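You operate a simulated robot arm through the tools that you are given. There is no shell and no other tool. Be economical: measure what you need, move in short steps, check, and stop when the job is done.

Carry out the task below with a simulated robot arm. There is one attempt and no reset: what you move stays moved.

TASK
Put two of the cloth buttons from the beech table on the hardback book there. Then stack the carton labelled "pegs" from the beech table on top of the carton labelled "clips".
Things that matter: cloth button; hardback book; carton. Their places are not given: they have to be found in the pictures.

It is judged by the outcome, as a careful person would: the job done as asked, and still so three seconds after it is handed in. It fails if anything else is knocked over, pushed out of place, dropped, spilled or broken.

THE ROBOT
A 7-joint arm with a two-finger parallel gripper, fixed in place. Base frame: the origin is at the foot of the arm, x ahead of it, y to its left, z up; the work surface is at about z = 0. Lengths are in cm, angles in rad, forces in N, time in s.
With the tool pointing down near the work surface it reaches from about 24 to 62 cm from the base axis. Its first joint turns from -1.152 to 1.152 rad. Payload 2.6 kg.
Tool frame: the origin (TCP) lies between the finger pads and is the grasp point; the fingertips stand 3 cm ahead of it; z points along the fingers, y is the line along which they close. The gripper opens to 9.4 cm. The fingers are 2.8 cm wide and 1 cm thick; the gripper's body (5 by 9.6 cm) begins 5.5 cm behind the TCP.
Orientation is that of the tool frame in the base frame, as a unit quaternion [x, y, z, w]. With the fingers straight down and closing along the base's y, the tool's x points along the base's -x, its y along +y and its z along -z.

THE INTERFACE
- The arm moves only by the tool step_arm. Its argument "series" is one flat list of numbers, 7 for each row, row after row: the shift along the tool's x, y, z in units of 25 mm (1.0 is 25 mm), then the turn, a rotation vector about the tool's x, y, z in units of 6 degrees (1.0 is 6 degrees), then the gripper command, from -1 (shut) to 1 (fully open), values between in proportion. In form: [x, y, z, rx, ry, rz, claw, x, y, z, rx, ry, rz, claw, ...]. A call has 1 to 8 rows; each row shifts and turns the commanded pose from where the row before left it, along the tool's axes as they then stand. A call with a number of a shift or a turn outside -1 to 1 is refused whole. A row lasts 0.2 s, in which the tool goes at most 5 cm and 0.15 rad; a call with a longer step from one row to the next is refused whole, and so is a gripper value outside its range. A pose out of reach is approached as far as the arm can. The call stops where the force on the tool passes 40 N (or 10 N more than at its start, if that is more) or the arm is blocked; 0.2 s more then pass. The fingers move at their own pace (about 7.2 cm/s each) and stop on an object; they squeeze with about 35 N. The grip force told is the motor's: it shows also when the fingers shut on nothing. Time passes only in rows, and 0.2 s behind the last, so rows that do not move let the fingers close. It gives the time, the measured TCP pose, the force on the tool (base axes), the opening and the grip force at its end, in the units of the frame above (readings bear some noise).
- Cameras (640 x 400 px; columns grow to the right, rows downward): "scene" is fixed at [3.3, 44.32, 56.08]; the picture's right is [-0.63, -0.78, 0.00], its down [-0.58, 0.47, -0.67] and it looks along [0.52, -0.42, -0.74] (base axes); focal length 254 px, centre (320, 200). "wrist" rides on the gripper at [-3.7, 0, -5.8] in the tool frame; the picture's right is [0.00, -1.00, 0.00], its down [0.97, 0.00, -0.24] and it looks along [0.24, 0.00, 0.97] (tool axes); focal length 218 px, centre (320, 200).
- capture(camera): a new picture of that camera. No time passes.
- pixel_to_xyz(camera, pixels): for up to 12 pixels [column, row] of the newest picture of that camera ("zoom" is the newest enlarged one), the place [x, y, z] in the base frame of the surface seen there, good to about 0.2 cm, but the place of the scene camera against the robot may be out by one fixed shift of up to 2.5 cm in any direction. No time passes.
- enlarge(camera, box): a new picture of the part [left, top, right, bottom] of that camera's present view, enlarged. No time passes.
- hand_in(): hands the job in; it is judged then, once.

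Work in short steps. Measure before you move; look again where a grasp or a placing could have gone wrong, and mend it. You have 80 turns and 34 pictures in all, the two below and enlarged ones among them. Open the gripper and draw the arm clear of the work before you hand the job in, unless the task says otherwise; then end with one line.

The tools are called after "Call:" as name(argument=value, ...) on one line, values as JSON. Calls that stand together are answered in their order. step_arm: Moves the arm, as the interface text tells. Its arguments: {"type":"object","properties":{"series":{"type":"array","items":{"type":"number"}}},"required":["series"]} The other tools are called the same way: capture (camera) takes a picture; pixel_to_xyz (camera, pixels) gives the place of the surface under pixels of a picture; enlarge (camera, box) takes an enlarged picture of a part of a camera's view; hand_in () hands the job in.

At the start:

```text
time: 0.0
ee_pos: [36.65, 21.95, 32.06]
ee_rot: [-0.001, 1.0, 0.001, 0.0]
contact_force: [0.7, 0.0, -0.3]
gripper_width: 9.41
gripper_force: 0.1
```

scene: 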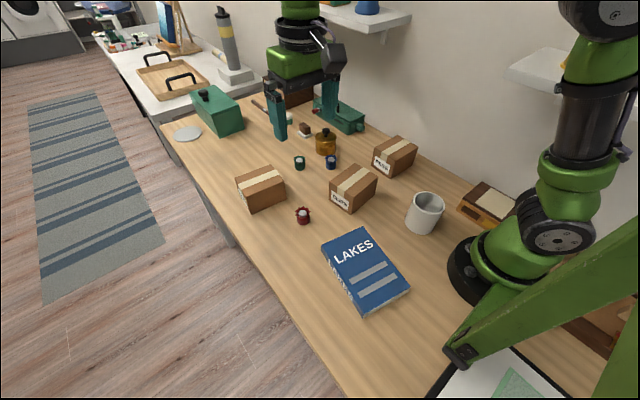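
wrist: 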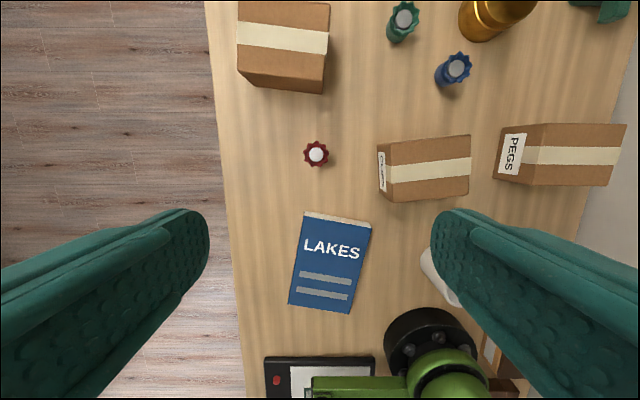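

The pictures show small red, green and blue scalloped items, a book, and three cartons. I'll enlarge to identify them.

Call:
enlarge(camera="scene", box=[220, 80, 460, 230])

Call:
enlarge(camera="wrist", box=[220, 0, 640, 262])

Call:
pixel_to_xyz(camera="wrist", pixels=[[317, 153], [404, 19], [457, 68], [331, 245], [305, 214], [371, 224], [289, 304], [350, 313], [428, 165], [575, 155], [282, 35], [265, 120]])

```text
2.67 times, centred on (340, 155) of scene
```

zoom: 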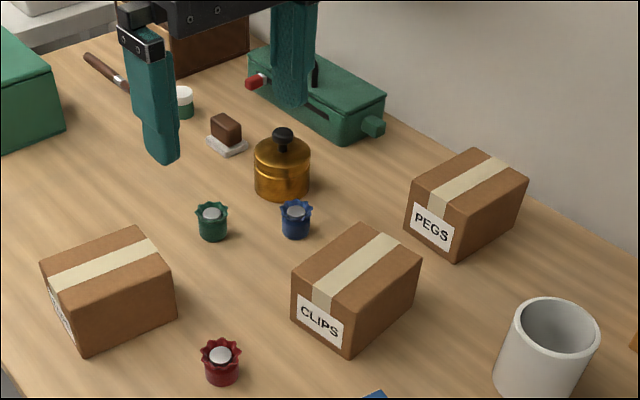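

```text
1.52 times, centred on (430, 131) of wrist
```

zoom: 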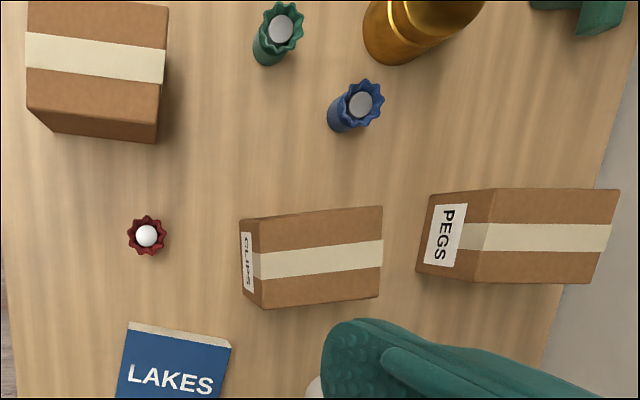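

```text
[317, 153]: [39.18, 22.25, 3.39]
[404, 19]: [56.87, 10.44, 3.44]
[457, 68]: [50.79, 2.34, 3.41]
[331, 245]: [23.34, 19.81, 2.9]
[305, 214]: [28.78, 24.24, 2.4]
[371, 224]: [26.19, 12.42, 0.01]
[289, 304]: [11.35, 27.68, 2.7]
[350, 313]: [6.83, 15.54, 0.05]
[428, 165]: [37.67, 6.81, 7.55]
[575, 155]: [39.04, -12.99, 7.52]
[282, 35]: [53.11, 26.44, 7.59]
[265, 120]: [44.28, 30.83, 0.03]
```

The three scalloped items (red at (317,153), green at (404,19), blue at (457,68) in wrist view) may be different kinds, since the tops look different. I'll look closer.

Call:
enlarge(camera="scene", box=[285, 140, 349, 180])

Call:
enlarge(camera="scene", box=[271, 195, 335, 235])

Call:
enlarge(camera="scene", box=[160, 70, 352, 190])

```text
10.00 times, centred on (317, 160) of scene
```

zoom: 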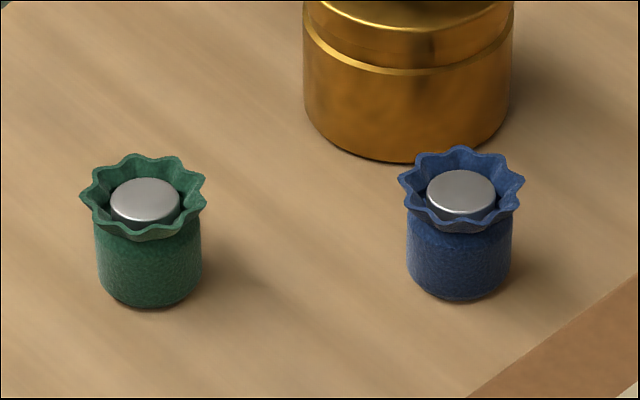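

```text
10.00 times, centred on (303, 215) of scene
```

zoom: 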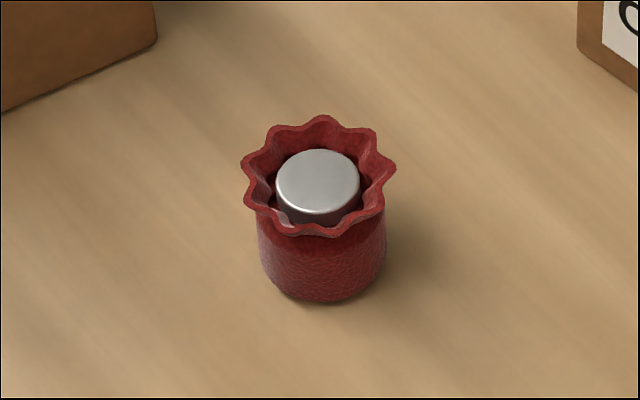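

```text
3.33 times, centred on (256, 130) of scene
```

zoom: 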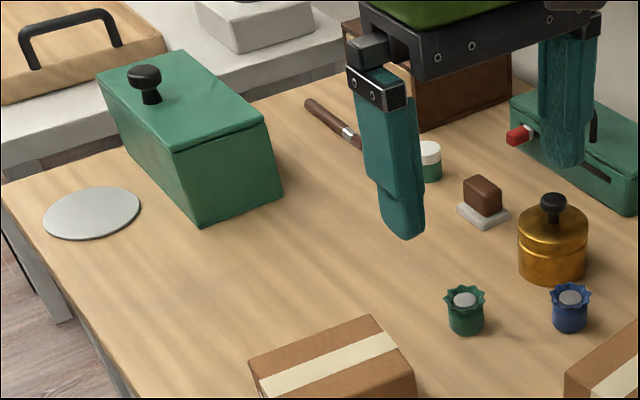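

All three are the same kind of button, so any two will do. I take the green one at about (56.9,10.4) first and move above it.

Call:
step_arm(series=[-0.97, -0.575, 0.6, 0, 0, 0, 1, -0.97, -0.575, 0.6, 0, 0, 0, 1, -0.97, -0.575, 0.6, 0, 0, 0, 1, -0.97, -0.575, 0.6, 0, 0, 0, 1, -0.97, -0.575, 0.6, 0, 0, 0, 1, -0.97, -0.575, 0.6, 0, 0, 0, 1, -0.97, -0.575, 0.6, 0, 0, 0, 1, -0.97, -0.575, 0.6, 0, 0, 0, 1])

Call:
capture(camera="wrist")

```text
time: 1.8
ee_pos: [55.96, 10.35, 20.07]
ee_rot: [-0.001, 1.0, 0.0, 0.001]
contact_force: [0.4, -0.4, -0.2]
gripper_width: 9.4
gripper_force: 0.0
```

```text
26 pictures are left
```

wrist: 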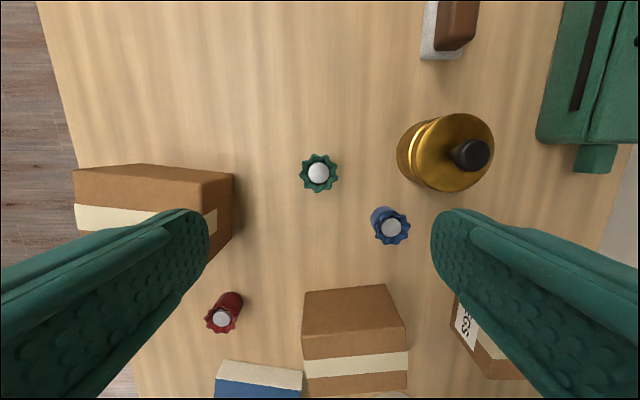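

Green at (319,174), blue at (390,228), pot at (445,150). Measuring them and the cartons.

Call:
pixel_to_xyz(camera="wrist", pixels=[[319, 174], [390, 228], [222, 317], [412, 150], [318, 188], [319, 158], [304, 174], [335, 174], [303, 340], [406, 327], [308, 391], [233, 182]])

Call:
enlarge(camera="wrist", box=[200, 150, 440, 340])

```text
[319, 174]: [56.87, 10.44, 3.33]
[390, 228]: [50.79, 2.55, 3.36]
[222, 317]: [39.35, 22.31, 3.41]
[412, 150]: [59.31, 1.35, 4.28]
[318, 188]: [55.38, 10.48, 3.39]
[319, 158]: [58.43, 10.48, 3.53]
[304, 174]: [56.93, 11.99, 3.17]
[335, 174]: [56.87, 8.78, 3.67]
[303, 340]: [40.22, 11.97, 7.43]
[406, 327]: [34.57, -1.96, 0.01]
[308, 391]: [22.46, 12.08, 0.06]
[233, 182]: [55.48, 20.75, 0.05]
```

```text
2.11 times, centred on (320, 245) of wrist
```

zoom: 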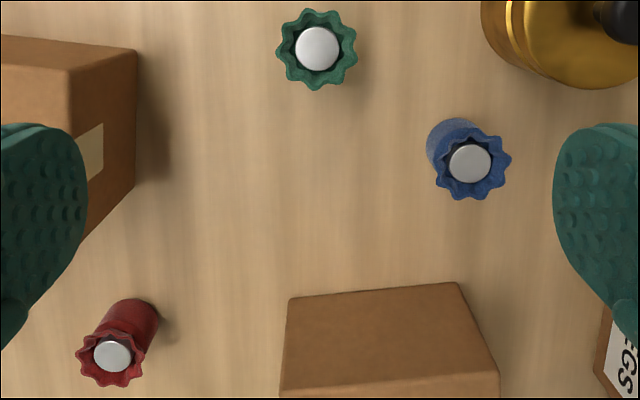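

Green rim spans x 55.4–58.4, y 8.8–12, top 3.4. Descend to TCP z≈3.7 centred on it.

Call:
step_arm(series=[-0.36, 0.02, 0.82, 0, 0, 0, 1, 0, 0, 0.82, 0, 0, 0, 1, 0, 0, 0.82, 0, 0, 0, 1, 0, 0, 0.82, 0, 0, 0, 1, 0, 0, 0.82, 0, 0, 0, 1, 0, 0, 0.82, 0, 0, 0, 1, 0, 0, 0.82, 0, 0, 0, 1, 0, 0, 0.82, 0, 0, 0, 1])

Call:
step_arm(series=[0, 0, 0, 0, 0, 0, 0, 0, 0, 0, 0, 0, 0, -0.5, 0, 0, 0, 0, 0, 0, -1, 0, 0, 0, 0, 0, 0, -1, 0, 0, 0, 0, 0, 0, -1])

```text
time: 3.6
ee_pos: [56.86, 10.26, 3.76]
ee_rot: [0.0, 1.0, 0.0, 0.0]
contact_force: [-0.7, -0.1, -0.3]
gripper_width: 9.39
gripper_force: 0.1
```

```text
time: 4.8
ee_pos: [56.89, 10.29, 3.83]
ee_rot: [0.0, 1.0, 0.0, 0.0]
contact_force: [-0.2, -0.1, 0.2]
gripper_width: 3.16
gripper_force: 35.2
```

Gripped at 3.16 cm. Lift and carry toward the book.

Call:
step_arm(series=[0, 0, -0.6, 0, 0, 0, -1, 0, 0, -0.9, 0, 0, 0, -1, 0, 0, -0.9, 0, 0, 0, -1, 0, 0, -0.9, 0, 0, 0, -1, 0, 0, -0.9, 0, 0, 0, -1, 0, 0, -0.9, 0, 0, 0, -1, 0.5, 0.2, 0, 0, 0, 0, -1])

Call:
step_arm(series=[0.8, 0.28, 0, 0, 0, 0, -1, 0.8, 0.28, 0, 0, 0, 0, -1, 0.8, 0.28, 0, 0, 0, 0, -1, 0.8, 0.28, 0, 0, 0, 0, -1, 0.8, 0.28, 0, 0, 0, 0, -1, 0.8, 0.28, 0, 0, 0, 0, -1, 0.8, 0.28, 0, 0, 0, 0, -1, 0.8, 0.28, 0, 0, 0, 0, -1])

Call:
step_arm(series=[0.8, 0.28, 0, 0, 0, 0, -1, 0.8, 0.28, 0, 0, 0, 0, -1, 0.8, 0.28, 0, 0, 0, 0, -1, 0.8, 0.28, 0, 0, 0, 0, -1, 0.8, 0.28, 0, 0, 0, 0, -1, 0.8, 0.28, 0, 0, 0, 0, -1, 0.8, 0.28, 0, 0, 0, 0, -1, 0.7, 0.28, 0, 0, 0, 0, -1])

Call:
capture(camera="wrist")

Call:
capture(camera="scene")

```text
time: 6.4
ee_pos: [55.64, 10.92, 16.57]
ee_rot: [0.0, 1.0, 0.0, 0.0]
contact_force: [0.5, 0.0, -1.4]
gripper_width: 3.22
gripper_force: 35.1
```

```text
time: 8.2
ee_pos: [39.59, 16.47, 16.39]
ee_rot: [0.0, 1.0, 0.0, -0.001]
contact_force: [0.4, 0.9, -1.1]
gripper_width: 3.21
gripper_force: 34.9
```

```text
time: 10.0
ee_pos: [23.67, 22.24, 16.59]
ee_rot: [0.0, 1.0, 0.0, 0.0]
contact_force: [0.3, 0.0, -0.3]
gripper_width: 3.22
gripper_force: 35.0
```

```text
24 pictures are left
```

wrist: 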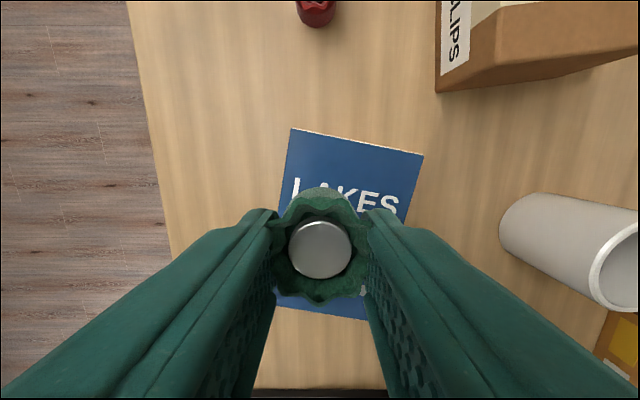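

```text
23 pictures are left
```

scene: 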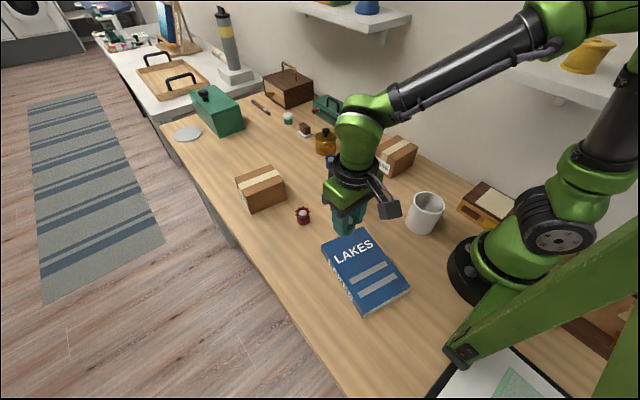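

Button is held at (320,248). Measure the book: corners (291,130), (422,154), and points.

Call:
pixel_to_xyz(camera="wrist", pixels=[[293, 133], [420, 157], [278, 210], [405, 220], [280, 298], [362, 313], [340, 160], [320, 185], [500, 225], [318, 10]])

```text
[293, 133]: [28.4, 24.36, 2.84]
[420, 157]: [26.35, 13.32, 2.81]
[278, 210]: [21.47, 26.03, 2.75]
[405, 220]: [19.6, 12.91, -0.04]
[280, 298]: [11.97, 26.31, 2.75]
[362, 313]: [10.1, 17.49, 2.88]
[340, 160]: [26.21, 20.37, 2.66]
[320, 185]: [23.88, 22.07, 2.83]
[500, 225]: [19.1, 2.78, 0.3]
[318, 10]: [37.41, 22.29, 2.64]
```

The book top is at z≈2.8 and the target is well inside. Lower to TCP z≈6.7, then release partly and rise.

Call:
step_arm(series=[0, 0, 0.8, 0, 0, 0, -1, 0, 0, 0.8, 0, 0, 0, -1, 0, 0, 0.8, 0, 0, 0, -1, 0, 0, 0.8, 0, 0, 0, -1, 0, 0, 0.4, 0, 0, 0, -1, 0, 0, 0.3, 0, 0, 0, -1, 0, 0, 0.04, 0, 0, 0, -1])

```text
time: 11.4
ee_pos: [23.85, 22.19, 7.15]
ee_rot: [0.002, 1.0, 0.001, 0.0]
contact_force: [-1.8, -3.5, 10.2]
gripper_width: 3.22
gripper_force: 35.3
stopped in row 7: the force on the tool passed its limit (the readings are from after the stop); the commanded pose is now the measured one
```

Contact with the book at z 7.15; release slowly and rise.

Call:
step_arm(series=[0, 0, 0, 0, 0, 0, -0.2, 0, 0, 0, 0, 0, 0, 0.1, 0, 0, 0, 0, 0, 0, 0.1, 0, 0, -0.4, 0, 0, 0, 0.1, 0, 0, -1, 0, 0, 0, 0.1, 0, 0, -1, 0, 0, 0, 0.1, 0, 0, -1, 0, 0, 0, 0.5, 0, 0, -1, 0, 0, 0, 1])

Call:
capture(camera="wrist")

```text
time: 13.2
ee_pos: [23.82, 22.0, 18.13]
ee_rot: [0.002, 1.0, 0.0, -0.001]
contact_force: [0.6, -0.5, 0.2]
gripper_width: 9.41
gripper_force: 0.1
```

```text
22 pictures are left
```

wrist: 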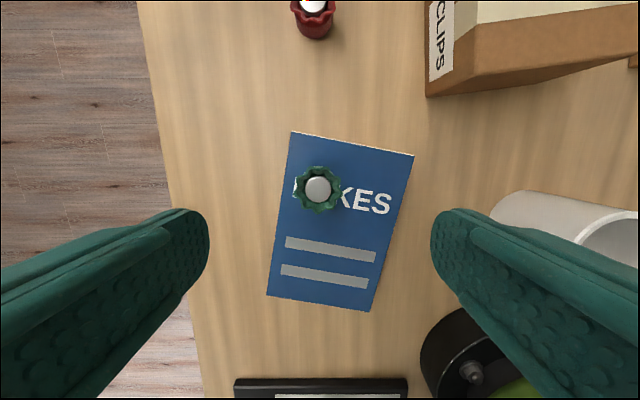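

Green stands on the book. Now the blue button at about (50.8,2.5).

Call:
step_arm(series=[-0.9, -0.652, 0, 0, 0, 0, 1, -0.9, -0.652, 0, 0, 0, 0, 1, -0.9, -0.652, 0, 0, 0, 0, 1, -0.9, -0.652, 0, 0, 0, 0, 1, -0.9, -0.652, 0, 0, 0, 0, 1, -0.9, -0.652, 0, 0, 0, 0, 1])

Call:
step_arm(series=[-0.9, -0.652, 0, 0, 0, 0, 1, -0.9, -0.652, 0, 0, 0, 0, 1, -0.9, -0.652, 0, 0, 0, 0, 1, -0.9, -0.652, 0, 0, 0, 0, 1, -0.9, -0.652, 0, 0, 0, 0, 1, -0.9, -0.652, 0, 0, 0, 0, 1])

Call:
capture(camera="wrist")

```text
time: 14.6
ee_pos: [37.29, 12.17, 18.09]
ee_rot: [0.001, 1.0, 0.0, 0.001]
contact_force: [0.9, -1.4, -0.1]
gripper_width: 9.39
gripper_force: 0.0
```

```text
time: 16.0
ee_pos: [50.97, 2.41, 17.88]
ee_rot: [0.0, 1.0, 0.001, 0.0]
contact_force: [0.1, -0.4, -0.1]
gripper_width: 9.41
gripper_force: 0.1
```

```text
21 pictures are left
```

wrist: 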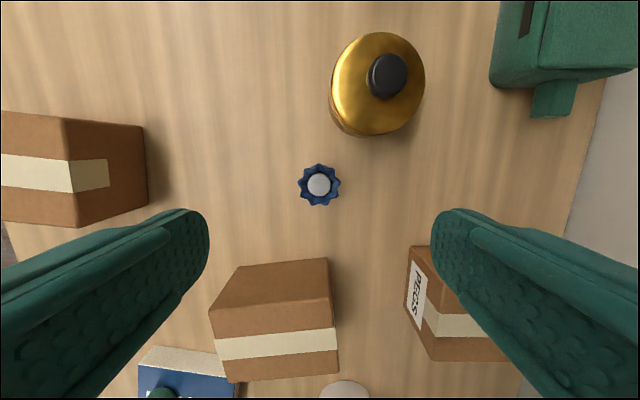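

Blue at (319,185). Check it and nearby carton edges before descending.

Call:
pixel_to_xyz(camera="wrist", pixels=[[319, 185], [411, 246], [327, 260], [337, 377], [215, 340], [211, 308], [335, 320], [242, 270], [372, 134], [428, 330], [436, 360], [420, 265]])

```text
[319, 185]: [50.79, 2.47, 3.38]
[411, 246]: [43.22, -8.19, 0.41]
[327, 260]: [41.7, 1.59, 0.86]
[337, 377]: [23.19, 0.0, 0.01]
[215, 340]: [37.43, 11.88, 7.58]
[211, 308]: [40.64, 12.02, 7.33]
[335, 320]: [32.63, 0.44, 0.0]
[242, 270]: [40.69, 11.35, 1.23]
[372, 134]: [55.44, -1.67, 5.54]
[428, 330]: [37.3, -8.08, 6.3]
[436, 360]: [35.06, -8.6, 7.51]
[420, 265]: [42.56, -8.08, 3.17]
```

Clear. Descend and grip.

Call:
step_arm(series=[0.07, 0.02, 0.8, 0, 0, 0, 1, 0, 0, 0.8, 0, 0, 0, 1, 0, 0, 0.8, 0, 0, 0, 1, 0, 0, 0.8, 0, 0, 0, 1, 0, 0, 0.8, 0, 0, 0, 1, 0, 0, 0.8, 0, 0, 0, 1, 0, 0, 0.8, 0, 0, 0, 1])

Call:
step_arm(series=[0, 0, 0, 0, 0, 0, 0, 0, 0, 0, 0, 0, 0, -0.5, 0, 0, 0, 0, 0, 0, -1, 0, 0, 0, 0, 0, 0, -1, 0, 0, 0, 0, 0, 0, -1])

Call:
step_arm(series=[0, 0, -0.6, 0, 0, 0, -1, 0, 0, -0.9, 0, 0, 0, -1, 0, 0, -0.9, 0, 0, 0, -1, 0, 0, -0.9, 0, 0, 0, -1, 0, 0, -0.9, 0, 0, 0, -1, 0, 0, -0.9, 0, 0, 0, -1])

```text
time: 17.6
ee_pos: [50.59, 2.6, 4.07]
ee_rot: [0.001, 1.0, 0.0, 0.001]
contact_force: [0.2, 0.3, -0.2]
gripper_width: 9.39
gripper_force: 0.0
```

```text
time: 18.8
ee_pos: [50.55, 2.72, 4.12]
ee_rot: [0.002, 1.0, 0.0, 0.001]
contact_force: [-0.3, -0.8, -0.4]
gripper_width: 3.22
gripper_force: 34.9
```

```text
time: 20.2
ee_pos: [50.45, 2.56, 17.1]
ee_rot: [0.002, 1.0, 0.001, 0.001]
contact_force: [0.5, -0.1, 0.1]
gripper_width: 3.2
gripper_force: 34.9
```

Gripped at 3.2. Carry to about (21.5,17.2), beside the green one.

Call:
step_arm(series=[0.827, 0.418, 0, 0, 0, 0, -1, 0.827, 0.418, 0, 0, 0, 0, -1, 0.827, 0.418, 0, 0, 0, 0, -1, 0.827, 0.418, 0, 0, 0, 0, -1, 0.827, 0.418, 0, 0, 0, 0, -1, 0.827, 0.418, 0, 0, 0, 0, -1, 0.827, 0.418, 0, 0, 0, 0, -1])

Call:
step_arm(series=[0.827, 0.418, 0, 0, 0, 0, -1, 0.827, 0.418, 0, 0, 0, 0, -1, 0.827, 0.418, 0, 0, 0, 0, -1, 0.827, 0.418, 0, 0, 0, 0, -1, 0.827, 0.418, 0, 0, 0, 0, -1, 0.827, 0.418, 0, 0, 0, 0, -1, 0.827, 0.418, 0, 0, 0, 0, -1])

Call:
capture(camera="wrist")

```text
time: 21.8
ee_pos: [36.02, 9.88, 16.79]
ee_rot: [0.002, 1.0, 0.002, 0.0]
contact_force: [0.3, -0.1, -1.2]
gripper_width: 3.2
gripper_force: 35.0
```

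```text
time: 23.4
ee_pos: [21.56, 17.18, 16.75]
ee_rot: [0.002, 1.0, 0.0, 0.0]
contact_force: [-0.2, 0.2, -0.2]
gripper_width: 3.19
gripper_force: 34.8
```

```text
20 pictures are left
```

wrist: 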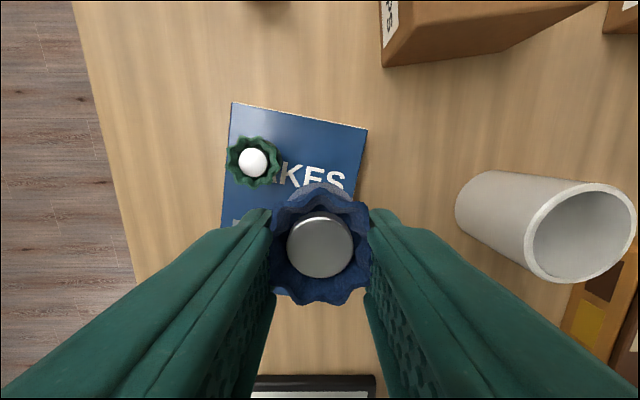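

Held well; lower onto the book.

Call:
step_arm(series=[0, 0, 0.8, 0, 0, 0, -1, 0, 0, 0.8, 0, 0, 0, -1, 0, 0, 0.8, 0, 0, 0, -1, 0, 0, 0.7, 0, 0, 0, -1, 0, 0, 0.4, 0, 0, 0, -1, 0, 0, 0.2, 0, 0, 0, -1, 0, 0, 0.1, 0, 0, 0, -1])

```text
time: 25.0
ee_pos: [21.63, 17.15, 7.4]
ee_rot: [0.001, 1.0, 0.0, 0.0]
contact_force: [0.0, -0.6, 0.1]
gripper_width: 3.22
gripper_force: 34.8
```

Call:
step_arm(series=[0, 0, 0.06, 0, 0, 0, -1, 0, 0, 0.06, 0, 0, 0, -1, 0, 0, 0.06, 0, 0, 0, -1])

```text
time: 25.8
ee_pos: [21.58, 17.19, 6.92]
ee_rot: [0.002, 1.0, 0.0, 0.002]
contact_force: [1.1, 0.0, 0.0]
gripper_width: 3.19
gripper_force: 34.9
```

No contact yet at 6.92; a little lower.

Call:
step_arm(series=[0, 0, 0.04, 0, 0, 0, -1, 0, 0, 0.04, 0, 0, 0, -1])

```text
time: 26.4
ee_pos: [21.61, 17.2, 6.8]
ee_rot: [0.001, 1.0, 0.001, 0.002]
contact_force: [-6.0, -2.5, 27.3]
gripper_width: 3.21
gripper_force: 34.7
```

Contact. Release partly and rise, then look.

Call:
step_arm(series=[0, 0, -0.03, 0, 0, 0, -0.25, 0, 0, 0, 0, 0, 0, 0, 0, 0, 0, 0, 0, 0, 0, 0, 0, -0.4, 0, 0, 0, 0, 0, 0, -1, 0, 0, 0, 0, 0, 0, -1, 0, 0, 0, 0, 0, 0, -1, 0, 0, 0, 0.5, 0, 0, -1, 0, 0, 0, 1])

Call:
capture(camera="wrist")

```text
time: 28.2
ee_pos: [21.36, 17.07, 17.78]
ee_rot: [0.0, 1.0, 0.0, 0.0]
contact_force: [-0.6, -0.8, -0.3]
gripper_width: 9.39
gripper_force: 0.0
```

```text
19 pictures are left
```

wrist: 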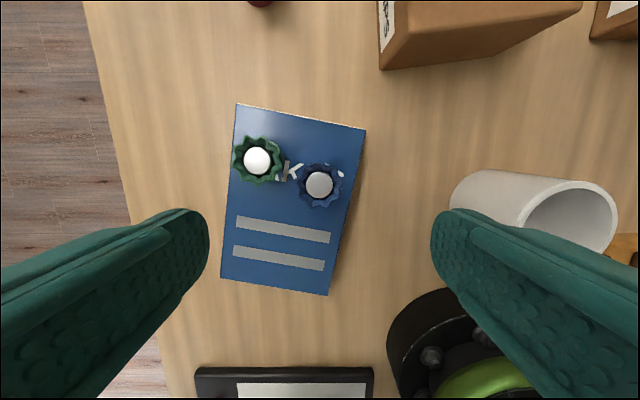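

Both buttons stand on the book. Move to above the pegs carton near (38,-13).

Call:
step_arm(series=[-0.6, -0.6, -0.8, 0, 0, 0, 1, -0.7, -0.9, -0.8, 0, 0, 0, 1, -0.7, -0.95, -0.6, 0, 0, 0, 1, -0.7, -0.95, 0, 0, 0, 0, 1, -0.7, -0.95, 0, 0, 0, 0, 1, -0.7, -0.95, 0, 0, 0, 0, 1, -0.7, -0.95, 0, 0, 0, 0, 1])

Call:
step_arm(series=[-0.4, -0.95, 0, 0, 0, 0, 1, -0.4, -0.95, 0, 0, 0, 0, 1, -0.4, -0.95, 0, 0, 0, 0, 1, -0.4, -0.95, 0, 0, 0, 0, 1, -0.3, -0.95, 0, 0, 0, 0, 1, 0, -0.95, 0, 0, 0, 0, 1])

Call:
capture(camera="wrist")

```text
time: 29.8
ee_pos: [33.38, 1.6, 23.18]
ee_rot: [0.002, 1.0, 0.0, 0.0]
contact_force: [-0.1, -0.4, 0.1]
gripper_width: 9.39
gripper_force: 0.0
```

```text
time: 31.2
ee_pos: [38.23, -12.85, 23.3]
ee_rot: [0.002, 1.0, 0.001, 0.0]
contact_force: [-0.8, 0.5, -0.2]
gripper_width: 9.41
gripper_force: 0.1
```

```text
18 pictures are left
```

wrist: 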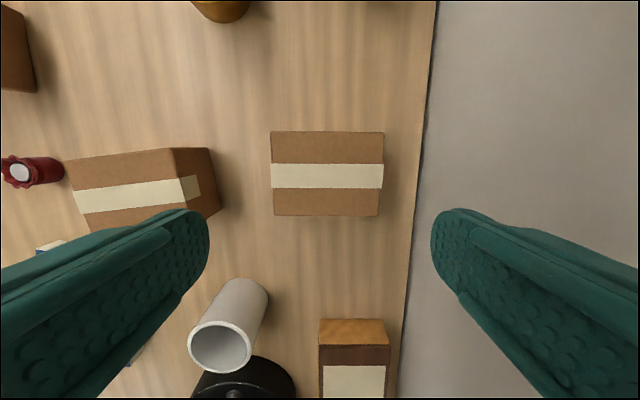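

Pegs carton at (327,174), clips carton at left. Measure the corners of both tops.

Call:
pixel_to_xyz(camera="wrist", pixels=[[273, 134], [382, 134], [376, 213], [276, 213], [327, 174], [69, 163], [172, 150], [188, 205], [95, 228], [129, 195], [403, 174], [212, 155]])

Call:
enlarge(camera="wrist", box=[50, 110, 410, 335])

```text
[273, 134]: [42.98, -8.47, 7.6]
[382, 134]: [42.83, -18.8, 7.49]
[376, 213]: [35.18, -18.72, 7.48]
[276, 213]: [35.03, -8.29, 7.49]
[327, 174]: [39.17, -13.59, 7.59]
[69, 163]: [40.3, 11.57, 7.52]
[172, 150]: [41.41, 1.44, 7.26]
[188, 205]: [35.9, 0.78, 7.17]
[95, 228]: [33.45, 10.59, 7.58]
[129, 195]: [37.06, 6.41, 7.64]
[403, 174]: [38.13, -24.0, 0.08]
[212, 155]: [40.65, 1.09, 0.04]
```

```text
1.78 times, centred on (230, 222) of wrist
```

zoom: 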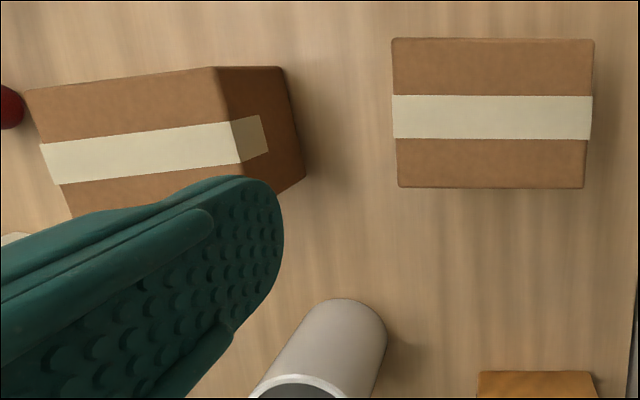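

Pegs: x 35.1–42.9, y −8.4 to −18.8, centre (39.05,−13.6), aligned with the base. I turn the tool −90° about its z to close along x.

Call:
step_arm(series=[-0.3, -0.3, 0, 0, 0, -1, 1, 0, 0, 0, 0, 0, -1, 1, 0, 0, 0, 0, 0, -1, 1, 0, 0, 0, 0, 0, -1, 1, 0, 0, 0, 0, 0, -1, 1, 0, 0, 0, 0, 0, -1, 1, 0, 0, 0, 0, 0, -1, 1, 0, 0, 0, 0, 0, -1, 1])

Call:
step_arm(series=[0, 0, 0, 0, 0, -1, 1, 0, 0, 0, 0, 0, -1, 1, 0, 0, 0, 0, 0, -1, 1, 0, 0, 0, 0, 0, -1, 1, 0, 0, 0, 0, 0, -1, 1, 0, 0, 0, 0, 0, -1, 1, 0, 0, 0, 0, 0, -1, 1])

Call:
capture(camera="wrist")

```text
time: 33.0
ee_pos: [38.96, -13.58, 23.26]
ee_rot: [-0.405, 0.914, 0.0, 0.0]
contact_force: [-0.1, 0.9, -0.1]
gripper_width: 9.4
gripper_force: 0.1
```

```text
time: 34.6
ee_pos: [39.02, -13.6, 23.23]
ee_rot: [-0.706, 0.708, 0.0, 0.0]
contact_force: [0.0, 1.1, -0.3]
gripper_width: 9.38
gripper_force: 0.1
```

```text
16 pictures are left
```

wrist: 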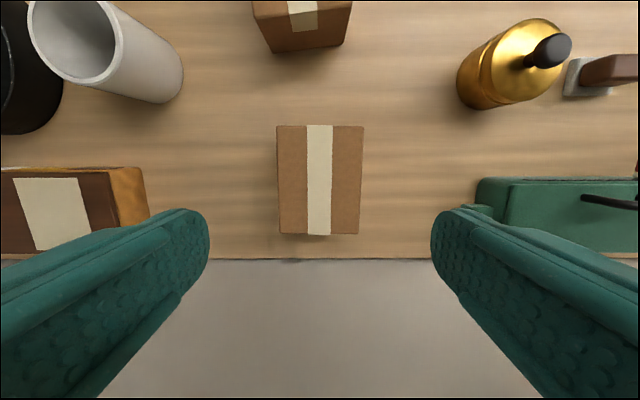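

Measure the pegs carton again from this view.

Call:
pixel_to_xyz(camera="wrist", pixels=[[278, 128], [362, 128], [357, 231], [280, 231], [277, 180], [361, 180], [130, 175], [488, 182]])

```text
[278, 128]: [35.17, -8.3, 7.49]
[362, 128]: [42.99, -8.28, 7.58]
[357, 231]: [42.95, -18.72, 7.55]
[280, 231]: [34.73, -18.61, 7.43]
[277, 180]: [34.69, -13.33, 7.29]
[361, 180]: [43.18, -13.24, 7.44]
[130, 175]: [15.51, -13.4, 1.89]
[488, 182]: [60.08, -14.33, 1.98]
```

Centre (39.0,−13.5) with about 0.65 cm clearance each side. Descend to z≈4.5.

Call:
step_arm(series=[0, 0, 0.9, 0, 0, 0, 1, 0, 0, 0.9, 0, 0, 0, 1, 0, 0, 0.9, 0, 0, 0, 1, 0, 0, 0.9, 0, 0, 0, 1, 0, 0, 0.9, 0, 0, 0, 1, 0, 0, 0.6, 0, 0, 0, 1])

Call:
step_arm(series=[0, 0, 0.6, 0, 0, 0, 1, 0, 0, 0.6, 0, 0, 0, 1, 0, 0, 0.6, 0, 0, 0, 1, 0, 0, 0.59, 0, 0, 0, 1])

Call:
step_arm(series=[0, 0, 0, 0, 0, 0, 0.6, 0, 0, 0, 0, 0, 0, 0, 0, 0, 0, 0, 0, 0, -1, 0, 0, 0, 0, 0, 0, -1])

```text
time: 36.0
ee_pos: [39.05, -13.45, 10.49]
ee_rot: [-0.706, 0.708, 0.0, 0.0]
contact_force: [0.2, 0.0, -0.4]
gripper_width: 9.42
gripper_force: 0.0
```

```text
time: 37.0
ee_pos: [39.12, -13.43, 4.6]
ee_rot: [-0.707, 0.708, 0.0, 0.0]
contact_force: [0.2, 0.8, -0.7]
gripper_width: 9.41
gripper_force: 0.0
```

```text
time: 38.0
ee_pos: [39.15, -13.51, 4.69]
ee_rot: [-0.706, 0.709, 0.0, 0.001]
contact_force: [-0.7, 0.4, -0.5]
gripper_width: 8.9
gripper_force: 35.0
```

Gripped at 8.9 cm. Lift.

Call:
step_arm(series=[0, 0, -0.3, 0, 0, 0, -1, 0, 0, -0.7, 0, 0, 0, -1, 0, 0, -0.8, 0, 0, 0, -1, 0, 0, -0.9, 0, 0, 0, -1, 0, 0, -0.9, 0, 0, 0, -1, 0, 0, -0.9, 0, 0, 0, -1, 0, 0, -0.9, 0, 0, 0, -1, 0, 0, -0.6, 0, 0, 0, -1])

Call:
capture(camera="wrist")

```text
time: 39.8
ee_pos: [38.83, -13.77, 19.62]
ee_rot: [-0.706, 0.708, 0.0, 0.0]
contact_force: [0.2, 0.1, -2.3]
gripper_width: 8.89
gripper_force: 34.5
```

```text
15 pictures are left
```

wrist: 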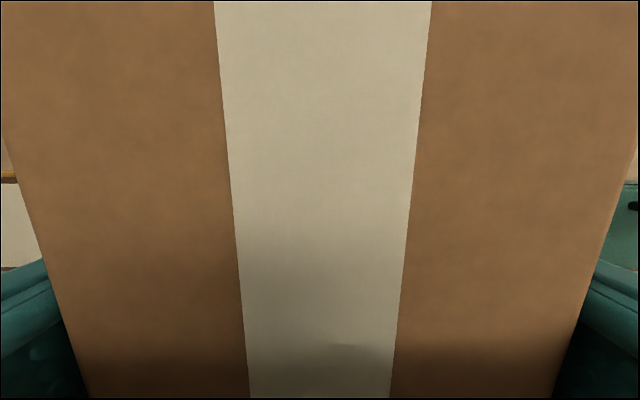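

Held level. Now find the clips carton's centre precisely with the scene camera, using the red button (39.3,22.3,3.4) as calibration.

Call:
enlarge(camera="scene", box=[260, 130, 420, 230])

```text
4.00 times, centred on (340, 180) of scene
```

zoom: 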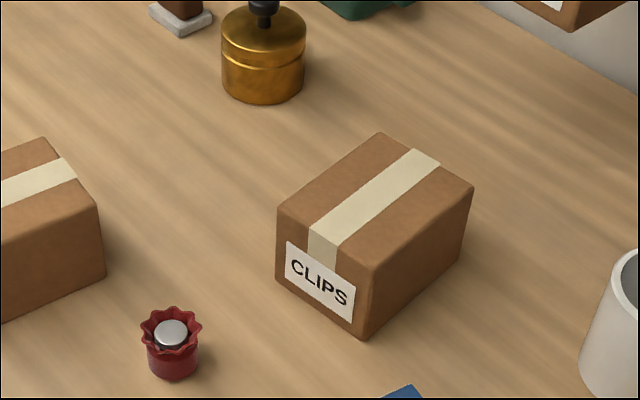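

Call:
pixel_to_xyz(camera="zoom", pixels=[[381, 136], [470, 188], [371, 267], [280, 210], [172, 331], [375, 200], [325, 170], [425, 162], [420, 226], [325, 237]])

```text
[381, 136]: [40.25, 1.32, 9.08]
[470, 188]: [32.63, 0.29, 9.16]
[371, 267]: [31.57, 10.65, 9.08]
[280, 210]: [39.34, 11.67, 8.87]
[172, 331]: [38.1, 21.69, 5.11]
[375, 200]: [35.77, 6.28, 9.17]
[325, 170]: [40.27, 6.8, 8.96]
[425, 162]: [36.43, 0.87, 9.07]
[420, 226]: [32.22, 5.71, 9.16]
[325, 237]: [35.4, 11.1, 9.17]
```

Clips centre ≈ (37.1,6.4) after calibration, yaw about +6°. Carry pegs over it, then turn.

Call:
step_arm(series=[-0.5, 0.07, 0, 0, 0, 0, -1, -0.8, 0.07, 0, 0, 0, 0, -1, -0.8, 0.07, 0, 0, 0, 0, -1, -0.8, 0.07, 0, 0, 0, 0, -1, -0.8, 0.07, 0, 0, 0, 0, -1, -0.8, 0.07, 0, 0, 0, 0, -1, -0.8, 0.07, 0, 0, 0, 0, -1, -0.8, 0.07, 0, 0, 0, 0, -1])

Call:
step_arm(series=[-0.8, 0.07, 0, 0, 0, 0, -1, -0.8, 0.07, 0, 0, 0, 0, -1, -0.37, 0, 0, 0, 0, 0, -1, 0, 0, 0, 0, 0, -0.5, -1, 0, 0, 0, 0, 0, -0.5, -1, 0, 0, 0, 0, 0, 0, -1])

```text
time: 41.6
ee_pos: [37.5, 1.58, 19.7]
ee_rot: [-0.707, 0.708, -0.001, 0.0]
contact_force: [0.2, 0.1, -1.8]
gripper_width: 8.91
gripper_force: 34.6
```

```text
time: 43.0
ee_pos: [37.32, 6.51, 19.53]
ee_rot: [0.743, -0.669, 0.0, 0.0]
contact_force: [-0.3, -0.8, -2.2]
gripper_width: 8.89
gripper_force: 35.1
```

Yaw matches. Lower to about 1 cm above the clips carton and check with a picture.

Call:
step_arm(series=[0, 0.08, 0.6, 0, 0, 0, -1, 0, 0, 0.6, 0, 0, 0, -1, 0, 0, 0.6, 0, 0, 0, -1, 0, 0, 0.4, 0, 0, 0, -1, 0, 0, 0.3, 0, 0, 0, -1, 0, 0, 0, 0, 0, 0, -1])

Call:
enlarge(camera="scene", box=[280, 110, 440, 210])

```text
time: 44.4
ee_pos: [37.15, 6.55, 13.35]
ee_rot: [0.742, -0.671, 0.0, 0.0]
contact_force: [1.2, 0.7, -2.2]
gripper_width: 8.91
gripper_force: 35.3
```

```text
4.00 times, centred on (360, 160) of scene
```

zoom: 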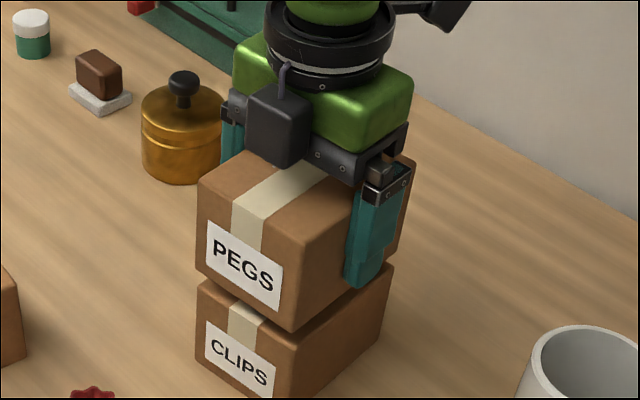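

Well aligned. Quick numeric check of the faces' corners.

Call:
pixel_to_xyz(camera="zoom", pixels=[[203, 190], [203, 258], [203, 300], [292, 322], [295, 360], [290, 255], [405, 230], [387, 285]])

```text
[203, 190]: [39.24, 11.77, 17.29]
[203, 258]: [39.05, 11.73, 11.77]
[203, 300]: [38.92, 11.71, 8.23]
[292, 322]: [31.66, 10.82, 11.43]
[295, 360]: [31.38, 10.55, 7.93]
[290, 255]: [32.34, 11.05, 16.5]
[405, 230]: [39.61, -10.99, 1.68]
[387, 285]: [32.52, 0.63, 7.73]
```

Aligned within about 0.3 cm. Lower gently.

Call:
step_arm(series=[0, 0, 0.15, 0, 0, 0, -1, 0, 0, 0.12, 0, 0, 0, -1, 0, 0, 0.06, 0, 0, 0, -1, 0, 0, 0.04, 0, 0, 0, -1, 0, 0, 0, 0, 0, 0, -1])

```text
time: 45.6
ee_pos: [37.27, 6.55, 12.24]
ee_rot: [0.743, -0.67, 0.001, 0.0]
contact_force: [-0.3, -0.1, -2.3]
gripper_width: 8.92
gripper_force: 35.2
```

Call:
step_arm(series=[0, 0, 0.03, 0, 0, 0, -1, 0, 0, 0.02, 0, 0, 0, -1, 0, 0, 0, 0, 0, 0, -1])

```text
time: 46.4
ee_pos: [37.21, 6.66, 12.31]
ee_rot: [0.741, -0.671, 0.0, -0.001]
contact_force: [0.6, 0.5, -2.0]
gripper_width: 8.89
gripper_force: 34.6
```

Still no contact; continue in small steps.

Call:
step_arm(series=[0, 0, 0.03, 0, 0, 0, -1, 0, 0, 0.03, 0, 0, 0, -1, 0, 0, 0, 0, 0, 0, -1])

```text
time: 47.2
ee_pos: [37.14, 6.47, 12.03]
ee_rot: [0.742, -0.671, 0.001, -0.001]
contact_force: [-0.3, 0.3, 0.5]
gripper_width: 8.87
gripper_force: 34.8
```

The force shows the carton is now resting. Open fully and rise straight up.

Call:
step_arm(series=[0, 0, 0, 0, 0, 0, 1, 0, 0, 0, 0, 0, 0, 1, 0, 0, 0, 0, 0, 0, 1])

Call:
capture(camera="wrist")

```text
time: 48.0
ee_pos: [37.1, 6.75, 12.1]
ee_rot: [0.741, -0.671, 0.001, -0.001]
contact_force: [-0.1, 0.7, -0.4]
gripper_width: 9.38
gripper_force: 0.2
```

```text
12 pictures are left
```

wrist: 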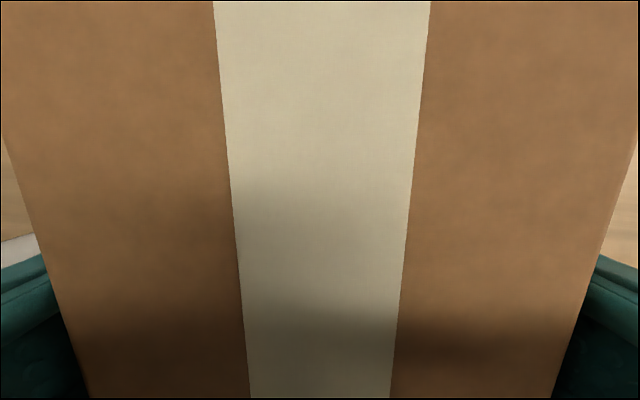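

Centred between the fingers; rise straight, slowly at first.

Call:
step_arm(series=[0, 0, -0.2, 0, 0, 0, 1, 0, 0, -0.3, 0, 0, 0, 1, 0, 0, -0.4, 0, 0, 0, 1, 0, 0, -0.5, 0, 0, 0, 1, 0, 0, -0.7, 0, 0, 0, 1, 0, 0, -0.9, 0, 0, 0, 1, 0, 0, -0.9, 0, 0, 0, 1, 0, 0, -0.9, 0, 0, 0, 1])

Call:
step_arm(series=[0, 0, -0.9, 0, 0, 0, 1, 0.6, 0, -0.6, 0, 0, 0, 1, 0.8, 0, 0, 0, 0, 0, 1, 0.8, 0, 0, 0, 0, 0, 1, 0.8, 0, 0, 0, 0, 0, 1, 0.8, 0, 0, 0, 0, 0, 1])

Call:
capture(camera="scene")

Call:
enlarge(camera="scene", box=[240, 120, 464, 320])

```text
time: 49.8
ee_pos: [37.07, 6.46, 24.13]
ee_rot: [0.742, -0.671, 0.0, 0.0]
contact_force: [-0.9, 0.9, -0.1]
gripper_width: 9.41
gripper_force: 0.1
```

```text
time: 51.2
ee_pos: [38.22, -2.91, 27.75]
ee_rot: [0.742, -0.67, 0.0, -0.001]
contact_force: [0.2, -0.1, -0.1]
gripper_width: 9.39
gripper_force: 0.1
```

```text
11 pictures are left
```

scene: 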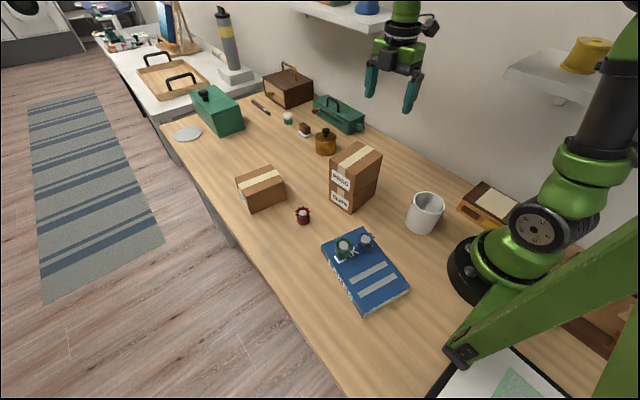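

```text
2.00 times, centred on (352, 220) of scene
```

zoom: 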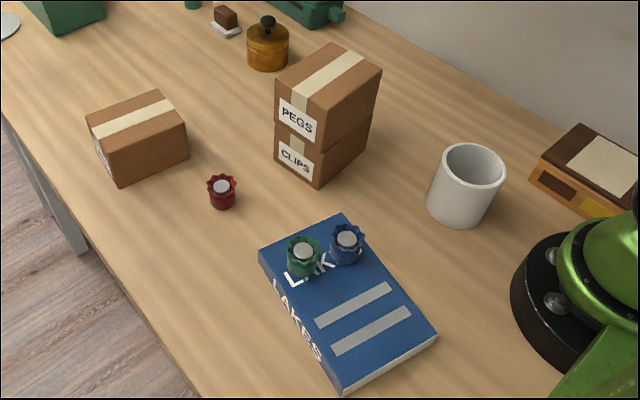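

The newest scene picture shows both buttons upright on the book and the pegs carton squarely on the clips carton. Nothing else has moved, and the arm is clear with the gripper open, so I hand in.

Call:
hand_in()

```text
The job is handed in.
```

The green and blue cloth buttons are standing on the hardback book, the "pegs" carton is stacked on the "clips" carton, and the job is handed in.
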